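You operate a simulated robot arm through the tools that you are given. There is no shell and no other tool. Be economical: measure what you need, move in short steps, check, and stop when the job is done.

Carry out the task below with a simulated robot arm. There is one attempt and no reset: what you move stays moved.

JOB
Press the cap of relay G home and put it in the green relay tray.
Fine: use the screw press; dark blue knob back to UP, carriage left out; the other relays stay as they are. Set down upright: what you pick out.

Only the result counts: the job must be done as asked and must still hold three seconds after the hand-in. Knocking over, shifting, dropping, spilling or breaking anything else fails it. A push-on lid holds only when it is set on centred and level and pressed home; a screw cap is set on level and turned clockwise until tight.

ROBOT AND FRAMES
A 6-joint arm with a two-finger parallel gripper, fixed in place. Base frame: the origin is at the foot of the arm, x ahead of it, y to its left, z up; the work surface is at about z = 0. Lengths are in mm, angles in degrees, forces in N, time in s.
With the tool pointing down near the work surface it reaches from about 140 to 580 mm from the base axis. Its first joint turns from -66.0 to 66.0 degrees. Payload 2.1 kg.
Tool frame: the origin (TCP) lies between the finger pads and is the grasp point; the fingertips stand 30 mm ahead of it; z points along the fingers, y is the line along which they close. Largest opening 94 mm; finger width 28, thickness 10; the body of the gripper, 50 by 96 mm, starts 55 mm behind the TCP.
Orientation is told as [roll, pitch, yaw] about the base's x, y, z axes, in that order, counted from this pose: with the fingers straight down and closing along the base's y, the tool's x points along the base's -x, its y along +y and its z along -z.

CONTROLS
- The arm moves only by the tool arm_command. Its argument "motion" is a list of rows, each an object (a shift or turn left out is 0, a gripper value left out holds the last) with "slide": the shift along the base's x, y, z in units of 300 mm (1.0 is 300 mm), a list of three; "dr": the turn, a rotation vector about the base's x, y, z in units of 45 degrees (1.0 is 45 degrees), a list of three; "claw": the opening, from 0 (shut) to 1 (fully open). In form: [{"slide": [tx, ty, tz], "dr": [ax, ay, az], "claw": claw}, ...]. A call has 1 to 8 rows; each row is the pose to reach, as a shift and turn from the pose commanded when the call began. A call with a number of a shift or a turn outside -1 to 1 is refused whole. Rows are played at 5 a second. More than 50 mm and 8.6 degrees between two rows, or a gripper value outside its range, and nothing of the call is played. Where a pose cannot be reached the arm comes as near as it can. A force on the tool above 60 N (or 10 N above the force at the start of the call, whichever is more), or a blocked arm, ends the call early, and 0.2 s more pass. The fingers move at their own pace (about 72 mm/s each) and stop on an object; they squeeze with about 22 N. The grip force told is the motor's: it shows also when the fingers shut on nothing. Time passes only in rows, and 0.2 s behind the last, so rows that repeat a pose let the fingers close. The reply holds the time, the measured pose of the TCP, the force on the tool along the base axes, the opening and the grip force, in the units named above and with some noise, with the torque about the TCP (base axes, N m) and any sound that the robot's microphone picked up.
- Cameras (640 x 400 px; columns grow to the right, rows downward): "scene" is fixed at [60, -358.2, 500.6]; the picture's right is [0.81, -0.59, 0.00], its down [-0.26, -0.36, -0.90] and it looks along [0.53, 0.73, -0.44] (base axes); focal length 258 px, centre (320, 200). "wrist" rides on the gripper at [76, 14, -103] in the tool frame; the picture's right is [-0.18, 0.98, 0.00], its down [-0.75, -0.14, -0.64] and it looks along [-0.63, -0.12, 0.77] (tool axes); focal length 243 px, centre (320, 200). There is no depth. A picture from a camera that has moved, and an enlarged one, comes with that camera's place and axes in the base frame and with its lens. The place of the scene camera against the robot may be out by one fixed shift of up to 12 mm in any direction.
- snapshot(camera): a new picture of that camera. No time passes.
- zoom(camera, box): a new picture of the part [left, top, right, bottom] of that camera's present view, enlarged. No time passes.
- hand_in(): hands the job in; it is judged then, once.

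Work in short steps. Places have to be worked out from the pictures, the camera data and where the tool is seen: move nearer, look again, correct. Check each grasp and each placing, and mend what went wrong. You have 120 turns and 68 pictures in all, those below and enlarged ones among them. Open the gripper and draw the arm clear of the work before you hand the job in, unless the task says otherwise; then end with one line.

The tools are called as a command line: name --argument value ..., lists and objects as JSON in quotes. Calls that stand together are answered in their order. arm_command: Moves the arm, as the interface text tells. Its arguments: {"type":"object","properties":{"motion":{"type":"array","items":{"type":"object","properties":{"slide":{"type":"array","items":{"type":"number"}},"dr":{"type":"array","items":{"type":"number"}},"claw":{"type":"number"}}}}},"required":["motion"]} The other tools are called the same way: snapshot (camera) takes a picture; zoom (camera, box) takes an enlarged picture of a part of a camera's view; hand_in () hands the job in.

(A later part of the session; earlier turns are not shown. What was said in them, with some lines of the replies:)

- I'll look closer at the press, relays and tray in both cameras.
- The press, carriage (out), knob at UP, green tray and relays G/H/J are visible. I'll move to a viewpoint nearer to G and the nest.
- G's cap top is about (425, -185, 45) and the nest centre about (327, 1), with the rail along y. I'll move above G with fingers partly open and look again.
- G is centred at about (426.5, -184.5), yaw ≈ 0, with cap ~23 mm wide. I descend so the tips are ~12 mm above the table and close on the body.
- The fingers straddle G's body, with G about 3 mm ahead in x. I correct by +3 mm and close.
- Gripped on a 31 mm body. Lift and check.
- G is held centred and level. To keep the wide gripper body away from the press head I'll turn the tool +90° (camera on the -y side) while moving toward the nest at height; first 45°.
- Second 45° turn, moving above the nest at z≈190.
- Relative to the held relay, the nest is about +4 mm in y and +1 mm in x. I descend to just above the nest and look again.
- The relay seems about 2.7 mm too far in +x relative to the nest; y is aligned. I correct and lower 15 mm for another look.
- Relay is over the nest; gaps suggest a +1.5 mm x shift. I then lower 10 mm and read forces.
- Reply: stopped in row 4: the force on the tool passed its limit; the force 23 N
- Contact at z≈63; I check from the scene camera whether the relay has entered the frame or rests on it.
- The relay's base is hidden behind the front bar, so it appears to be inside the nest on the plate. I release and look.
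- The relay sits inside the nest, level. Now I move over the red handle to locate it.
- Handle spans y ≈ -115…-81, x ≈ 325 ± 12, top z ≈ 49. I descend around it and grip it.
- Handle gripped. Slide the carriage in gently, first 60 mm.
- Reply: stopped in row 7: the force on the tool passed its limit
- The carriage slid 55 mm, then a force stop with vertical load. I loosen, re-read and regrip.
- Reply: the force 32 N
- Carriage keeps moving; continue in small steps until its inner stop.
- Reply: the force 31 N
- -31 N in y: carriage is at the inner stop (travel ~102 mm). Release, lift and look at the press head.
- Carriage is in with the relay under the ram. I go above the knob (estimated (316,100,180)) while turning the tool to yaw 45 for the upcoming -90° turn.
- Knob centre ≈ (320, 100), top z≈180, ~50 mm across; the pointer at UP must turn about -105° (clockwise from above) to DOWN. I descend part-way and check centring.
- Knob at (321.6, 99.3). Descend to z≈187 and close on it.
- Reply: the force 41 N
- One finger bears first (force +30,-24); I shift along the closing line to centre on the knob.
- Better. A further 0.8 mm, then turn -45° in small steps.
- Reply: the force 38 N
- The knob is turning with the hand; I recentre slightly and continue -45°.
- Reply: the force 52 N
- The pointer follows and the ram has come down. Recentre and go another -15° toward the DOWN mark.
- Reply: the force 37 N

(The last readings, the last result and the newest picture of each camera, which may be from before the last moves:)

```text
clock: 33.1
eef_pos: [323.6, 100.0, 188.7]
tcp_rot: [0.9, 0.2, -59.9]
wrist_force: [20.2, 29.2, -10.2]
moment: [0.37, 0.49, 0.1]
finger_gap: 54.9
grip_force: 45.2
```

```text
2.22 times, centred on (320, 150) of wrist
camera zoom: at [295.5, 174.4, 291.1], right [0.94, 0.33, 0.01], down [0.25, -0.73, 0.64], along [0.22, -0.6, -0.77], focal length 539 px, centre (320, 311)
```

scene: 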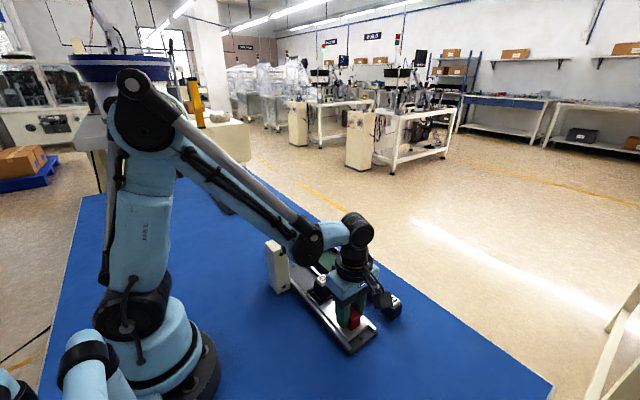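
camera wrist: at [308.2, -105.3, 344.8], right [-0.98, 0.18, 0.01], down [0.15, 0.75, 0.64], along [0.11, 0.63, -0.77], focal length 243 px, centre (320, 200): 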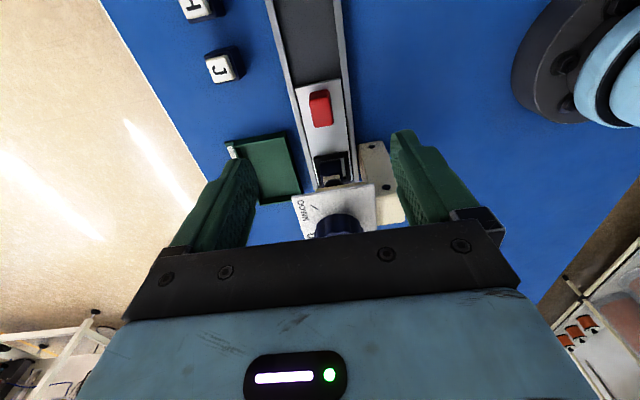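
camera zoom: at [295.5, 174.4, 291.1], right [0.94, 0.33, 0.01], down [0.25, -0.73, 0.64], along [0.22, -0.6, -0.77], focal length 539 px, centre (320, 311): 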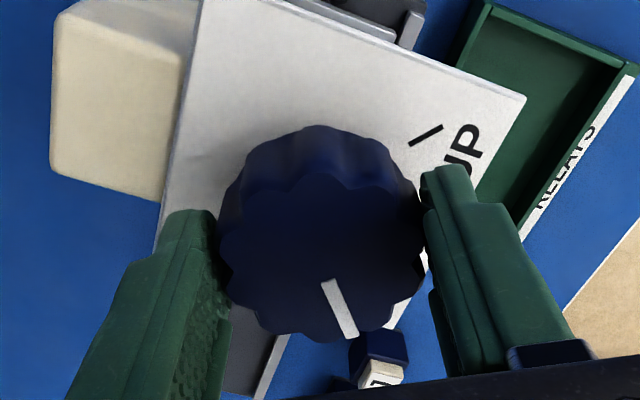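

Pointer is at ≈ -48°, DOWN mark ≈ -53°. Turn a further -8° to reach the stop.

arm_command --motion '[{"slide": [0.001, 0.003, 0], "dr": [0, 0, -0.06]}, {"slide": [0.001, 0.003, 0], "dr": [0, 0, -0.12]}, {"slide": [0.001, 0.003, 0], "dr": [0, 0, -0.18]}, {"slide": [0.001, 0.003, 0], "dr": [0, 0, -0.18]}]'

zoom --camera "wrist" --box '[220, 60, 420, 240]'

zoom --camera "scene" --box '[280, 190, 340, 270]'

```text
clock: 34.1
eef_pos: [323.3, 101.3, 188.4]
tcp_rot: [0.9, -0.1, -68.0]
wrist_force: [24.6, 19.6, 24.3]
moment: [0.12, 0.23, 0.22]
finger_gap: 54.5
grip_force: 45.4
```

```text
2.22 times, centred on (320, 150) of wrist
camera zoom: at [306.1, 177.7, 290.6], right [0.98, 0.2, 0.02], down [0.14, -0.75, 0.64], along [0.14, -0.63, -0.77], focal length 539 px, centre (320, 311)
```

zoom: 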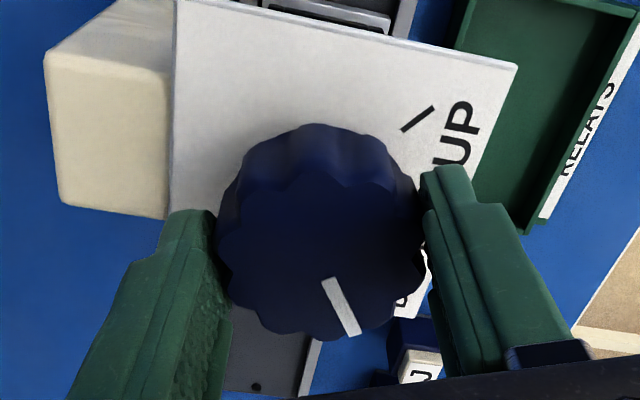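

```text
5.00 times, centred on (310, 230) of scene
camera zoom: at [59.9, -358.2, 500.6], right [0.81, -0.59, 0.0], down [-0.26, -0.36, -0.9], along [0.53, 0.73, -0.44], focal length 1291 px, centre (370, 50)
```

zoom: 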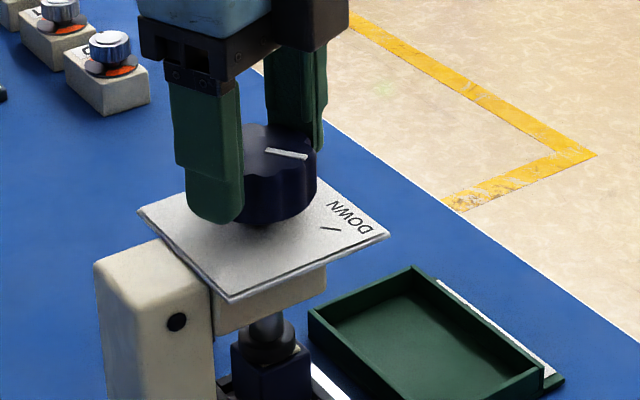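

Pointer ≈ -52.5°, at the DOWN mark (≈ -53°), and the ram is on the cap. A last small -5° to confirm the stop.

arm_command --motion '[{"slide": [0.001, 0.001, -0.001], "dr": [0, 0, -0.06]}, {"slide": [0.001, 0.001, -0.001], "dr": [0, 0, -0.12]}, {"slide": [0.001, 0.001, -0.001], "dr": [0, 0, -0.12]}]'

zoom --camera "wrist" --box '[220, 60, 420, 240]'

zoom --camera "scene" --box '[285, 240, 325, 285]'

```text
clock: 34.9
eef_pos: [324.2, 101.6, 187.9]
tcp_rot: [0.8, -0.2, -73.3]
wrist_force: [23.9, 12.9, 6.0]
moment: [-0.54, 0.03, 0.91]
finger_gap: 54.3
grip_force: 45.6
```

```text
2.22 times, centred on (320, 150) of wrist
camera zoom: at [313.4, 179.2, 290.0], right [0.99, 0.11, 0.01], down [0.07, -0.76, 0.64], along [0.08, -0.64, -0.77], focal length 539 px, centre (320, 311)
```

zoom: 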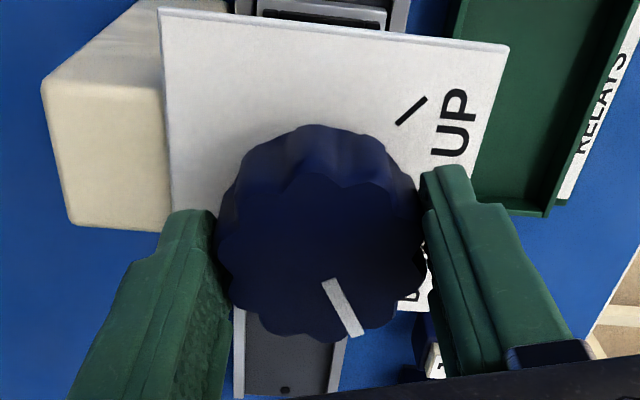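

```text
8.89 times, centred on (305, 262) of scene
camera zoom: at [60.0, -358.2, 500.7], right [0.81, -0.59, 0.0], down [-0.26, -0.36, -0.9], along [0.53, 0.73, -0.44], focal length 2295 px, centre (453, -356)
```

zoom: 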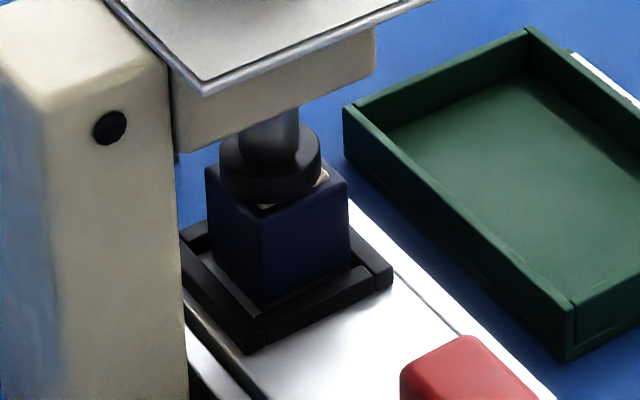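

Torque rose to 0.9 N·m (stop) and the cap is nearly flush under the ram: pressed. Now turn the knob back +45°.

arm_command --motion '[{"slide": [0, 0, 0], "dr": [0, 0, 0.167]}, {"slide": [0, 0, 0], "dr": [0, 0, 0.333]}, {"slide": [-0.001, 0, 0], "dr": [0, 0, 0.5]}, {"slide": [-0.002, 0, 0], "dr": [0, 0, 0.667]}, {"slide": [-0.002, 0, 0], "dr": [0, 0, 0.833]}, {"slide": [-0.002, 0, 0], "dr": [0, 0, 1]}]'

```text
clock: 36.3
eef_pos: [323.6, 101.4, 187.4]
tcp_rot: [0.5, -0.4, -28.3]
wrist_force: [28.5, -6.0, 7.7]
moment: [-0.94, 0.26, -0.05]
finger_gap: 54.5
grip_force: 44.6
```

arm_command --motion '[{"slide": [0.002, 0, 0], "dr": [0, 0, 0.167]}, {"slide": [0.002, -0.001, 0], "dr": [0, 0, 0.333]}, {"slide": [0.002, -0.002, 0], "dr": [0, 0, 0.5]}, {"slide": [0.002, -0.002, 0], "dr": [0, 0, 0.667]}, {"slide": [0.002, -0.002, 0], "dr": [0, 0, 0.833]}, {"slide": [0.002, -0.002, 0], "dr": [0, 0, 1]}]'

zoom --camera "wrist" --box '[220, 60, 420, 240]'

```text
clock: 37.7
eef_pos: [323.1, 100.1, 188.3]
tcp_rot: [0.2, 0.0, 16.8]
wrist_force: [2.3, -16.5, 10.7]
moment: [-0.4, -1.44, -0.07]
finger_gap: 54.4
grip_force: 45.6
```

```text
2.22 times, centred on (320, 150) of wrist
camera zoom: at [245.1, 91.8, 289.9], right [-0.11, 0.99, 0.0], down [0.76, 0.08, 0.64], along [0.64, 0.07, -0.77], focal length 539 px, centre (320, 311)
```

zoom: 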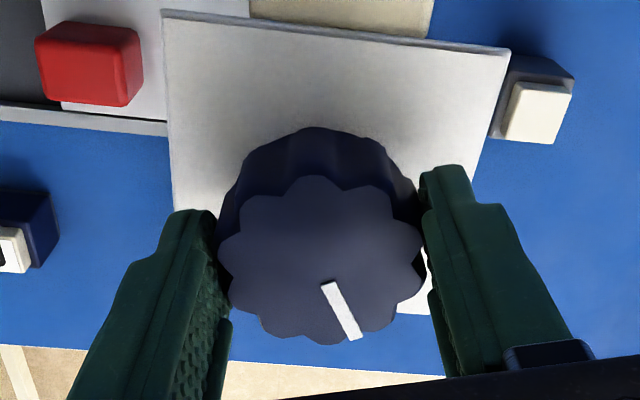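

Pointer is at ≈ 34°; UP is ≈ 53°. Turn +22° to the stop.

arm_command --motion '[{"dr": [0, 0, 0.12]}, {"dr": [0, 0, 0.24]}, {"dr": [0, 0, 0.36]}, {"dr": [0, 0, 0.48]}, {"dr": [0, 0, 0.48]}]'

zoom --camera "wrist" --box '[220, 60, 420, 240]'

```text
clock: 38.9
eef_pos: [325.1, 97.9, 186.9]
tcp_rot: [0.0, 0.1, 38.3]
wrist_force: [10.5, -25.0, -6.9]
moment: [-0.37, -0.01, -1.38]
finger_gap: 54.7
grip_force: 44.8
```

```text
2.22 times, centred on (320, 150) of wrist
camera zoom: at [253.8, 64.3, 289.9], right [-0.46, 0.89, 0.0], down [0.68, 0.36, 0.64], along [0.57, 0.3, -0.77], focal length 539 px, centre (320, 311)
```

zoom: 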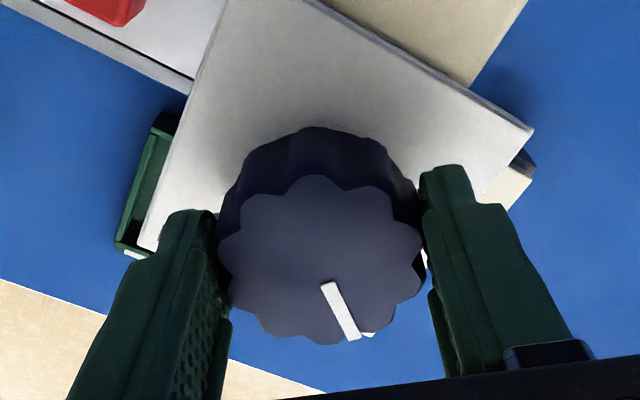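

Torque -1.4 N·m: UP stop reached. Open and rise.

arm_command --motion '[{"claw": 0.65}, {"claw": 0.75}, {"claw": 0.8}, {"slide": [0, 0, 0.12], "claw": 0.8}, {"slide": [0, 0, 0.24]}, {"slide": [0, 0, 0.36]}, {"slide": [0, 0, 0.36]}]'

zoom --camera "wrist" --box '[200, 20, 440, 200]'

zoom --camera "scene" --box '[255, 195, 345, 285]'

```text
clock: 40.5
eef_pos: [322.7, 101.6, 298.1]
tcp_rot: [0.4, -0.1, 38.3]
wrist_force: [-0.5, -0.5, -0.1]
moment: [0.02, 0.03, 0.0]
finger_gap: 75.5
grip_force: 0.0
```

```text
2.22 times, centred on (320, 110) of wrist
camera zoom: at [253.2, 65.9, 399.3], right [-0.46, 0.89, 0.01], down [0.68, 0.35, 0.64], along [0.57, 0.3, -0.77], focal length 539 px, centre (320, 400)
```

zoom: 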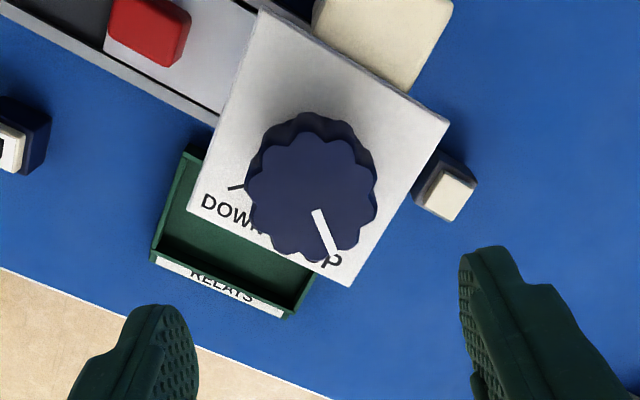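

```text
4.44 times, centred on (300, 240) of scene
camera zoom: at [60.0, -358.2, 500.6], right [0.81, -0.59, 0.0], down [-0.26, -0.36, -0.9], along [0.53, 0.73, -0.44], focal length 1148 px, centre (409, 22)
```

zoom: 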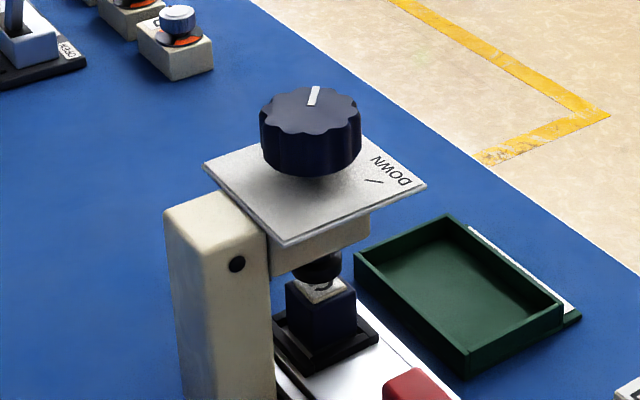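

Knob is at UP and the cap stays pressed. I return over the handle (y≈2), turning back toward yaw 90.

arm_command --motion '[{"slide": [0, -0.07, 0], "dr": [0, 0, 0.167], "claw": 0.6}, {"slide": [0, -0.14, 0], "dr": [0, 0, 0.333]}, {"slide": [0, -0.21, 0], "dr": [0, 0, 0.5]}, {"slide": [0, -0.28, 0], "dr": [0, 0, 0.667]}, {"slide": [0, -0.34, -0.05], "dr": [0, 0, 0.833]}, {"slide": [0.004, -0.34, -0.15], "dr": [0, 0, 1]}, {"slide": [0.004, -0.34, -0.25], "dr": [0, 0, 1]}, {"slide": [0.004, -0.34, -0.25], "dr": [0, 0, 1]}]'

```text
clock: 42.3
eef_pos: [322.2, -0.2, 221.6]
tcp_rot: [0.5, -0.1, 83.3]
wrist_force: [0.3, -0.2, -0.6]
moment: [0.01, 0.0, 0.0]
finger_gap: 56.5
grip_force: 0.2
```

arm_command --motion '[{"slide": [0.008, 0.007, -0.12], "dr": [0, 0.01, 0.15]}, {"slide": [0.008, 0.007, -0.24], "dr": [0, 0.01, 0.15]}, {"slide": [0.008, 0.007, -0.34], "dr": [0, 0.01, 0.15]}, {"slide": [0.008, 0.007, -0.34], "dr": [0, 0.01, 0.15]}]'

zoom --camera "wrist" --box '[220, 40, 420, 220]'

```text
clock: 43.3
eef_pos: [325.5, -0.3, 117.2]
tcp_rot: [0.9, -0.2, 90.0]
wrist_force: [-0.8, 0.6, 0.1]
moment: [-0.01, -0.02, -0.02]
finger_gap: 56.4
grip_force: 0.1
```

```text
2.22 times, centred on (320, 130) of wrist
camera zoom: at [312.2, -75.2, 219.9], right [-0.98, 0.18, 0.02], down [0.15, 0.75, 0.64], along [0.11, 0.63, -0.77], focal length 539 px, centre (320, 356)
```

zoom: 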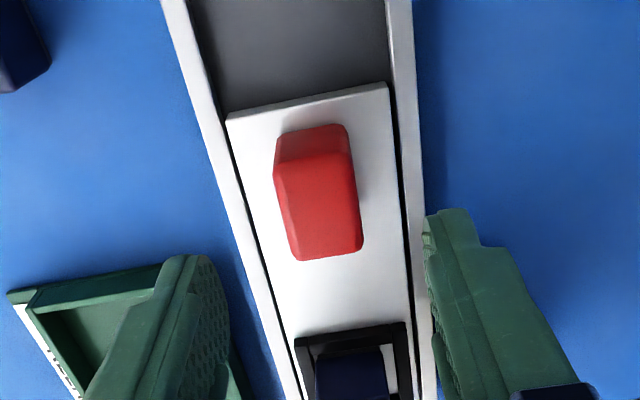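

Aligned with the handle. Descend (correcting a 0.9° tilt) and grip.

arm_command --motion '[{"slide": [-0.001, 0.002, -0.1], "dr": [-0.02, 0, 0]}, {"slide": [-0.001, 0.002, -0.187], "dr": [-0.02, 0, 0]}, {"slide": [-0.001, 0.002, -0.187], "dr": [-0.02, 0, 0], "claw": 0.4}, {"slide": [-0.001, 0.002, -0.187], "dr": [-0.02, 0, 0], "claw": 0.24}, {"slide": [-0.001, 0.002, -0.187], "dr": [-0.02, 0, 0], "claw": 0.24}, {"slide": [-0.001, 0.002, -0.187], "dr": [-0.02, 0, 0], "claw": 0.24}]'

```text
clock: 44.7
eef_pos: [325.1, 2.6, 63.1]
tcp_rot: [0.8, 0.8, 90.0]
wrist_force: [4.8, 1.1, -25.5]
moment: [-0.2, -1.13, 0.06]
finger_gap: 26.1
grip_force: 45.0
```

Gripped. Pull the carriage out in gentle steps.

arm_command --motion '[{"slide": [0, -0.02, -0.002]}, {"slide": [0, -0.045, -0.002]}, {"slide": [0, -0.07, -0.002]}, {"slide": [0, -0.095, -0.002]}, {"slide": [0, -0.12, -0.002]}, {"slide": [0, -0.145, -0.002]}, {"slide": [0, -0.17, -0.002]}, {"slide": [0, -0.18, -0.002]}]'

```text
clock: 46.5
eef_pos: [326.0, -52.1, 61.9]
tcp_rot: [1.1, 0.9, 90.0]
wrist_force: [-20.8, 0.6, 23.0]
moment: [0.04, -0.69, 0.08]
finger_gap: 25.9
grip_force: 45.0
```

arm_command --motion '[{"slide": [-0.003, -0.02, 0.001]}, {"slide": [-0.003, -0.045, 0.001]}, {"slide": [-0.003, -0.07, 0.001]}, {"slide": [-0.003, -0.095, 0.001]}, {"slide": [-0.003, -0.12, 0.001]}, {"slide": [-0.003, -0.14, 0.001]}, {"slide": [-0.003, -0.155, 0.001]}, {"slide": [-0.003, -0.165, 0.001]}]'

```text
clock: 48.3
eef_pos: [325.4, -99.3, 63.9]
tcp_rot: [0.8, 0.3, 90.1]
wrist_force: [-12.8, 30.5, 3.8]
moment: [0.55, -0.81, -0.85]
finger_gap: 26.1
grip_force: 45.2
```

Outer stop reached (+30 N in y). Release, rise, and go above the nest for a look.

arm_command --motion '[{"slide": [0, 0.003, 0], "claw": 0.4}, {"slide": [0, 0.003, 0], "claw": 0.5}, {"slide": [0, 0.003, 0], "claw": 0.55}, {"slide": [0, 0.003, 0.15]}, {"slide": [0, 0.05, 0.28]}, {"slide": [0, 0.2, 0.29]}, {"slide": [0.003, 0.34, 0.29]}, {"slide": [0.003, 0.34, 0.29]}]'

zoom --camera "wrist" --box '[240, 50, 400, 180]'

zoom --camera "scene" --box '[250, 200, 400, 350]'

```text
clock: 50.1
eef_pos: [325.4, 1.9, 149.4]
tcp_rot: [0.9, 0.6, 90.0]
wrist_force: [0.8, 0.3, -0.1]
moment: [0.05, 0.03, 0.03]
finger_gap: 51.5
grip_force: 0.0
```

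```text
3.08 times, centred on (320, 115) of wrist
camera zoom: at [311.8, -72.5, 252.7], right [-0.98, 0.18, 0.01], down [0.15, 0.76, 0.63], along [0.11, 0.62, -0.78], focal length 746 px, centre (320, 462)
```

zoom: 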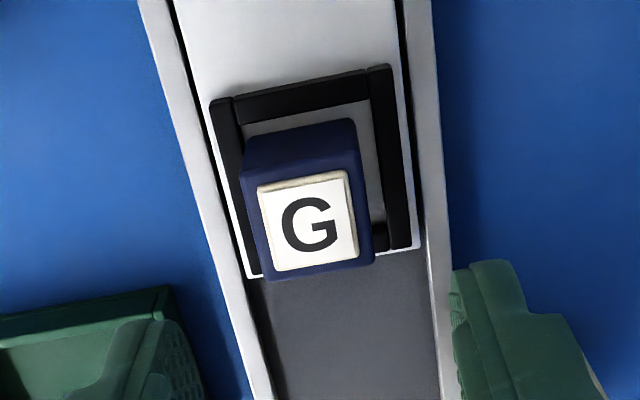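

```text
2.67 times, centred on (325, 275) of scene
camera zoom: at [60.0, -358.2, 500.6], right [0.81, -0.59, 0.0], down [-0.26, -0.36, -0.9], along [0.53, 0.73, -0.44], focal length 689 px, centre (307, 0)
```

zoom: 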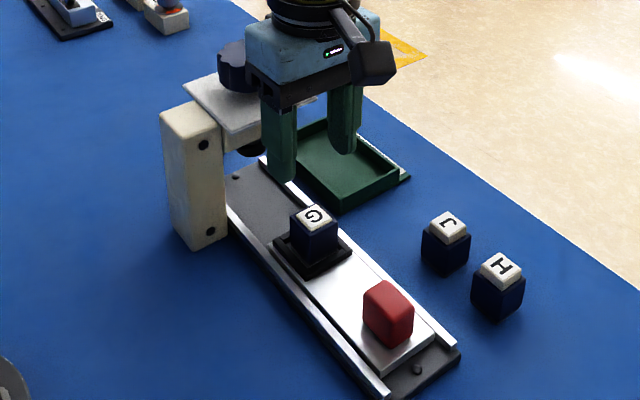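

Cap is flush; carriage is out. The relay is at about (328, 3); I descend (tips above the frame), levelling the tool, and grip.

arm_command --motion '[{"slide": [0.008, 0.003, -0.1], "dr": [-0.02, -0.012, 0]}, {"slide": [0.008, 0.003, -0.2], "dr": [-0.02, -0.012, 0]}, {"slide": [0.008, 0.003, -0.285], "dr": [-0.02, -0.012, 0]}, {"slide": [0.008, 0.003, -0.285], "dr": [-0.02, -0.012, 0], "claw": 0.45}, {"slide": [0.008, 0.003, -0.285], "dr": [-0.02, -0.012, 0], "claw": 0.36}, {"slide": [0.008, 0.003, -0.285], "dr": [-0.02, -0.012, 0], "claw": 0.25}, {"slide": [0.008, 0.003, -0.285], "dr": [-0.02, -0.012, 0], "claw": 0.2}, {"slide": [0.008, 0.003, -0.285], "dr": [-0.02, -0.012, 0], "claw": 0.2}]'

```text
clock: 51.9
eef_pos: [327.0, 1.1, 63.1]
tcp_rot: [0.3, 1.6, 90.1]
wrist_force: [0.0, 0.5, 0.3]
moment: [0.01, 0.01, 0.03]
finger_gap: 31.2
grip_force: 22.0
```

Gripped (31.2 mm). Lift straight up slowly and check tilt.

arm_command --motion '[{"slide": [0, 0, 0.04]}, {"slide": [0, 0, 0.1]}, {"slide": [0, 0, 0.2]}, {"slide": [0, 0, 0.25]}, {"slide": [0, 0, 0.25]}]'

snapshot --camera "wrist"

```text
clock: 53.1
eef_pos: [328.4, 0.5, 138.9]
tcp_rot: [0.3, 1.7, 89.9]
wrist_force: [0.0, 0.9, -1.1]
moment: [-0.02, 0.0, 0.0]
finger_gap: 31.0
grip_force: 22.0
```

```text
14 pictures are left
camera wrist: at [313.6, -71.8, 243.5], right [-0.98, 0.18, 0.0], down [0.15, 0.77, 0.62], along [0.11, 0.61, -0.79], focal length 243 px, centre (320, 200)
```

wrist: 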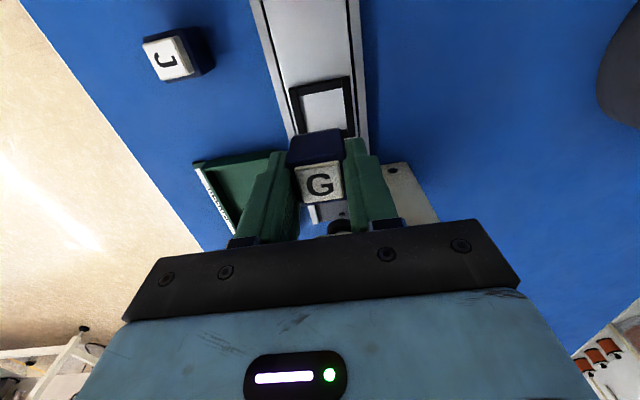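

G is held with its cap flush. I move out in +x at height and then in +y over the green tray (estimated centre (423, 91), yaw 0).

arm_command --motion '[{"slide": [0.1, 0, 0.04]}, {"slide": [0.2, 0, 0.05]}, {"slide": [0.318, 0, 0.05]}, {"slide": [0.318, 0.12, 0.05]}, {"slide": [0.318, 0.25, 0.05]}, {"slide": [0.318, 0.25, 0.05]}]'

zoom --camera "wrist" --box '[200, 20, 440, 220]'

snapshot --camera "scene"

```text
clock: 54.5
eef_pos: [424.5, 74.7, 153.4]
tcp_rot: [0.4, 1.7, 89.9]
wrist_force: [-0.1, 0.7, -1.3]
moment: [0.03, -0.02, -0.01]
finger_gap: 31.2
grip_force: 21.8
```

```text
2.00 times, centred on (320, 120) of wrist
camera zoom: at [409.1, 2.0, 259.2], right [-0.98, 0.18, 0.0], down [0.15, 0.77, 0.62], along [0.11, 0.61, -0.79], focal length 485 px, centre (320, 360)
```

zoom: 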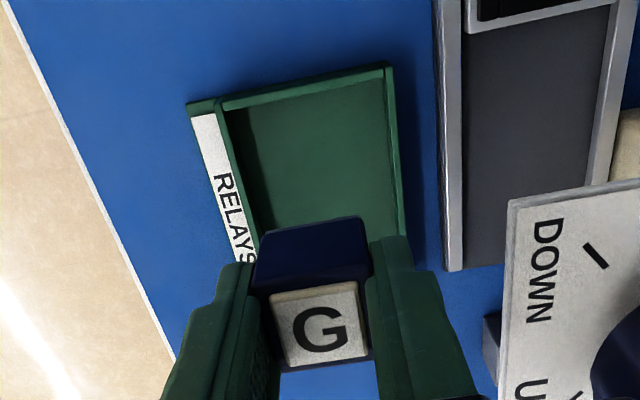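

```text
12 pictures are left
```

scene: 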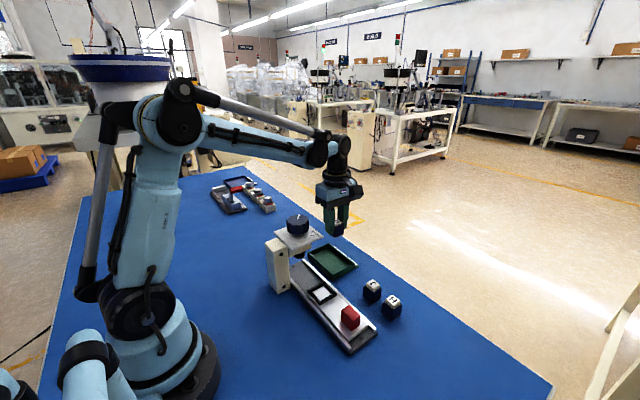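

Tray spans x≈383–458, y≈37–146; the relay is near (422.6, 79). Shift to (421, 86) and descend to ~30 mm above the table for a check.

arm_command --motion '[{"slide": [-0.005, 0.023, -0.1]}, {"slide": [-0.005, 0.023, -0.2]}, {"slide": [-0.005, 0.023, -0.265]}, {"slide": [-0.005, 0.023, -0.265]}]'

zoom --camera "wrist" --box '[200, 20, 440, 220]'

zoom --camera "scene" --box '[250, 170, 390, 300]'

```text
clock: 55.5
eef_pos: [421.2, 82.1, 74.8]
tcp_rot: [0.4, 1.7, 90.0]
wrist_force: [-0.6, -1.3, -0.7]
moment: [-0.03, 0.0, -0.02]
finger_gap: 31.3
grip_force: 22.2
```

```text
2.00 times, centred on (320, 120) of wrist
camera zoom: at [407.3, 10.1, 179.3], right [-0.98, 0.18, 0.0], down [0.15, 0.77, 0.62], along [0.11, 0.61, -0.79], focal length 485 px, centre (320, 360)
```

zoom: 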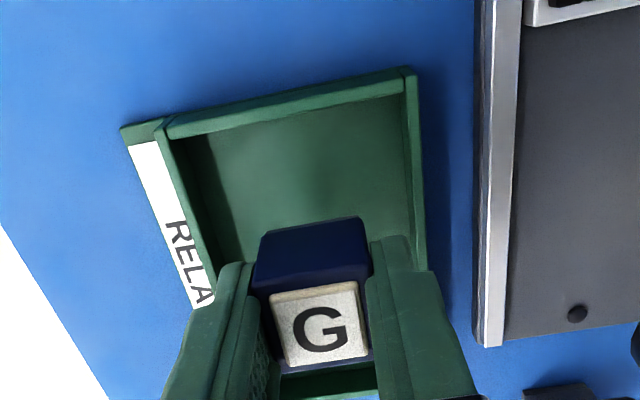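

```text
3.08 times, centred on (320, 235) of scene
camera zoom: at [60.0, -358.2, 500.6], right [0.81, -0.59, 0.0], down [-0.26, -0.36, -0.9], along [0.53, 0.73, -0.44], focal length 795 px, centre (320, 92)
```

zoom: 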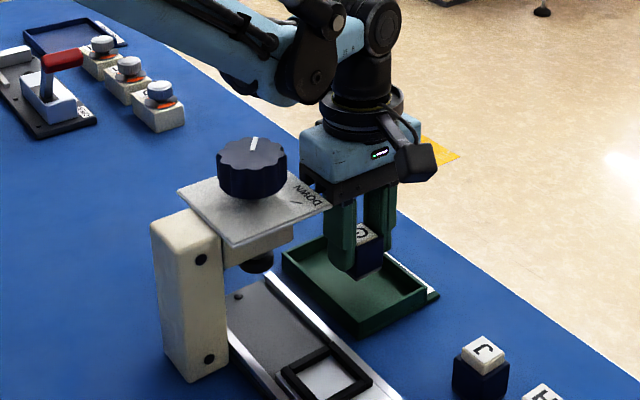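

Centred in the tray with room on both sides. Lower 23 mm, then creep.

arm_command --motion '[{"slide": [0, 0, -0.04]}, {"slide": [0, 0, -0.077]}, {"slide": [0, 0, -0.077]}]'

arm_command --motion '[{"slide": [0, 0, -0.005]}, {"slide": [0, 0, -0.008]}, {"slide": [0, 0, -0.008]}]'

```text
clock: 56.3
eef_pos: [422.6, 82.5, 50.8]
tcp_rot: [0.3, 1.6, 90.0]
wrist_force: [1.1, -0.3, -0.4]
moment: [-0.05, -0.06, -0.03]
finger_gap: 31.3
grip_force: 22.4
```

```text
clock: 57.1
eef_pos: [422.4, 82.5, 48.9]
tcp_rot: [0.3, 1.8, 90.0]
wrist_force: [-0.9, -1.1, 0.4]
moment: [0.02, -0.02, 0.0]
finger_gap: 31.0
grip_force: 22.0
```

arm_command --motion '[{"slide": [0, 0, -0.003]}, {"slide": [0, 0, -0.006]}, {"slide": [0, 0, -0.006]}]'

```text
clock: 57.9
eef_pos: [422.8, 82.4, 46.5]
tcp_rot: [0.4, 1.7, 89.9]
wrist_force: [-0.3, -0.1, 2.9]
moment: [0.01, 0.04, -0.01]
finger_gap: 31.1
grip_force: 21.6
```

Force is starting to rise (2.9 N); 1 mm more to confirm contact.

arm_command --motion '[{"slide": [0, 0, -0.003]}, {"slide": [0, 0, -0.003]}]'

```text
clock: 58.5
eef_pos: [422.3, 82.3, 47.5]
tcp_rot: [0.3, 1.7, 90.0]
wrist_force: [0.1, 1.1, 27.7]
moment: [0.15, 0.08, 0.03]
finger_gap: 31.1
grip_force: 22.0
```

Contact (28 N). Release just a few millimetres per side and rise straight up.

arm_command --motion '[{"slide": [0, 0, 0.003], "claw": 0.36}, {"slide": [0, 0, 0.003], "claw": 0.4}, {"slide": [0, 0, 0.003], "claw": 0.4}, {"slide": [0, 0, 0.08]}, {"slide": [0, 0, 0.2]}, {"slide": [0, 0, 0.34]}, {"slide": [0, 0, 0.34]}]'

zoom --camera "wrist" --box '[200, 20, 440, 200]'

```text
clock: 60.1
eef_pos: [423.2, 82.8, 148.8]
tcp_rot: [0.3, 1.8, 90.0]
wrist_force: [-0.9, 0.5, 0.0]
moment: [-0.03, 0.0, 0.01]
finger_gap: 37.6
grip_force: 0.1
```

```text
2.22 times, centred on (320, 110) of wrist
camera zoom: at [407.9, 10.4, 253.2], right [-0.98, 0.18, 0.0], down [0.15, 0.77, 0.62], along [0.11, 0.61, -0.79], focal length 539 px, centre (320, 400)
```

zoom: 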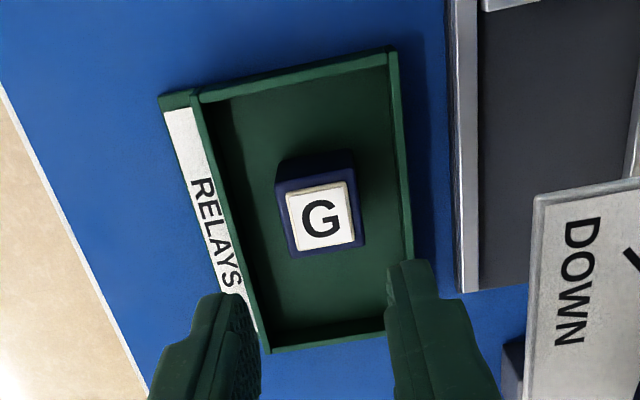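

G stands upright in the tray with its cap flush. Draw the arm up and clear, then one final check of the scene.

arm_command --motion '[{"slide": [0, 0, 0.15]}, {"slide": [0, 0, 0.3]}, {"slide": [0, 0, 0.45]}, {"slide": [0, -0.12, 0.5]}, {"slide": [0, -0.27, 0.5]}, {"slide": [-0.12, -0.27, 0.5]}, {"slide": [-0.12, -0.27, 0.5]}]'

zoom --camera "scene" --box '[240, 190, 420, 350]'

```text
clock: 61.7
eef_pos: [384.6, 3.4, 298.9]
tcp_rot: [0.3, 1.7, 89.9]
wrist_force: [-0.2, 0.0, 0.2]
moment: [-0.01, 0.04, -0.01]
finger_gap: 37.7
grip_force: 0.1
```

```text
2.50 times, centred on (330, 270) of scene
camera zoom: at [60.0, -358.2, 500.6], right [0.81, -0.59, 0.0], down [-0.26, -0.36, -0.9], along [0.53, 0.73, -0.44], focal length 646 px, centre (295, 25)
```

zoom: 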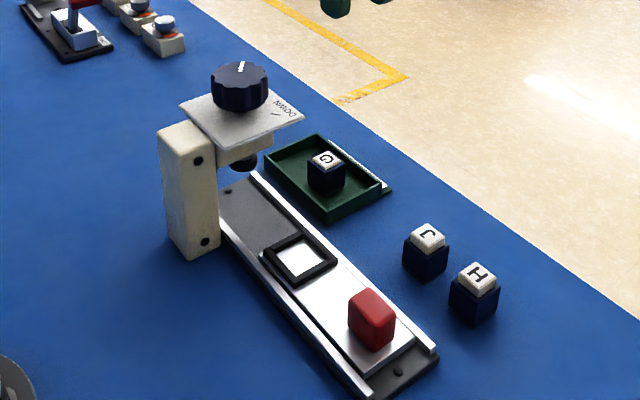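

All as asked: knob UP, carriage out, H and J untouched, G in the tray. I open the gripper and hand in.

arm_command --motion '[{"claw": 0.9}, {"claw": 0.9}, {"claw": 0.9}]'

hand_in

```text
clock: 62.5
eef_pos: [385.2, 3.5, 299.9]
tcp_rot: [0.3, 1.8, 90.0]
wrist_force: [1.0, 0.3, -0.1]
moment: [0.01, 0.0, 0.01]
finger_gap: 84.5
grip_force: 0.1
```

```text
The job is handed in.
```

Relay G's cap is pressed home and G stands upright in the green relay tray; the dark blue knob is back at UP, the carriage is out, and the other relays were not touched.
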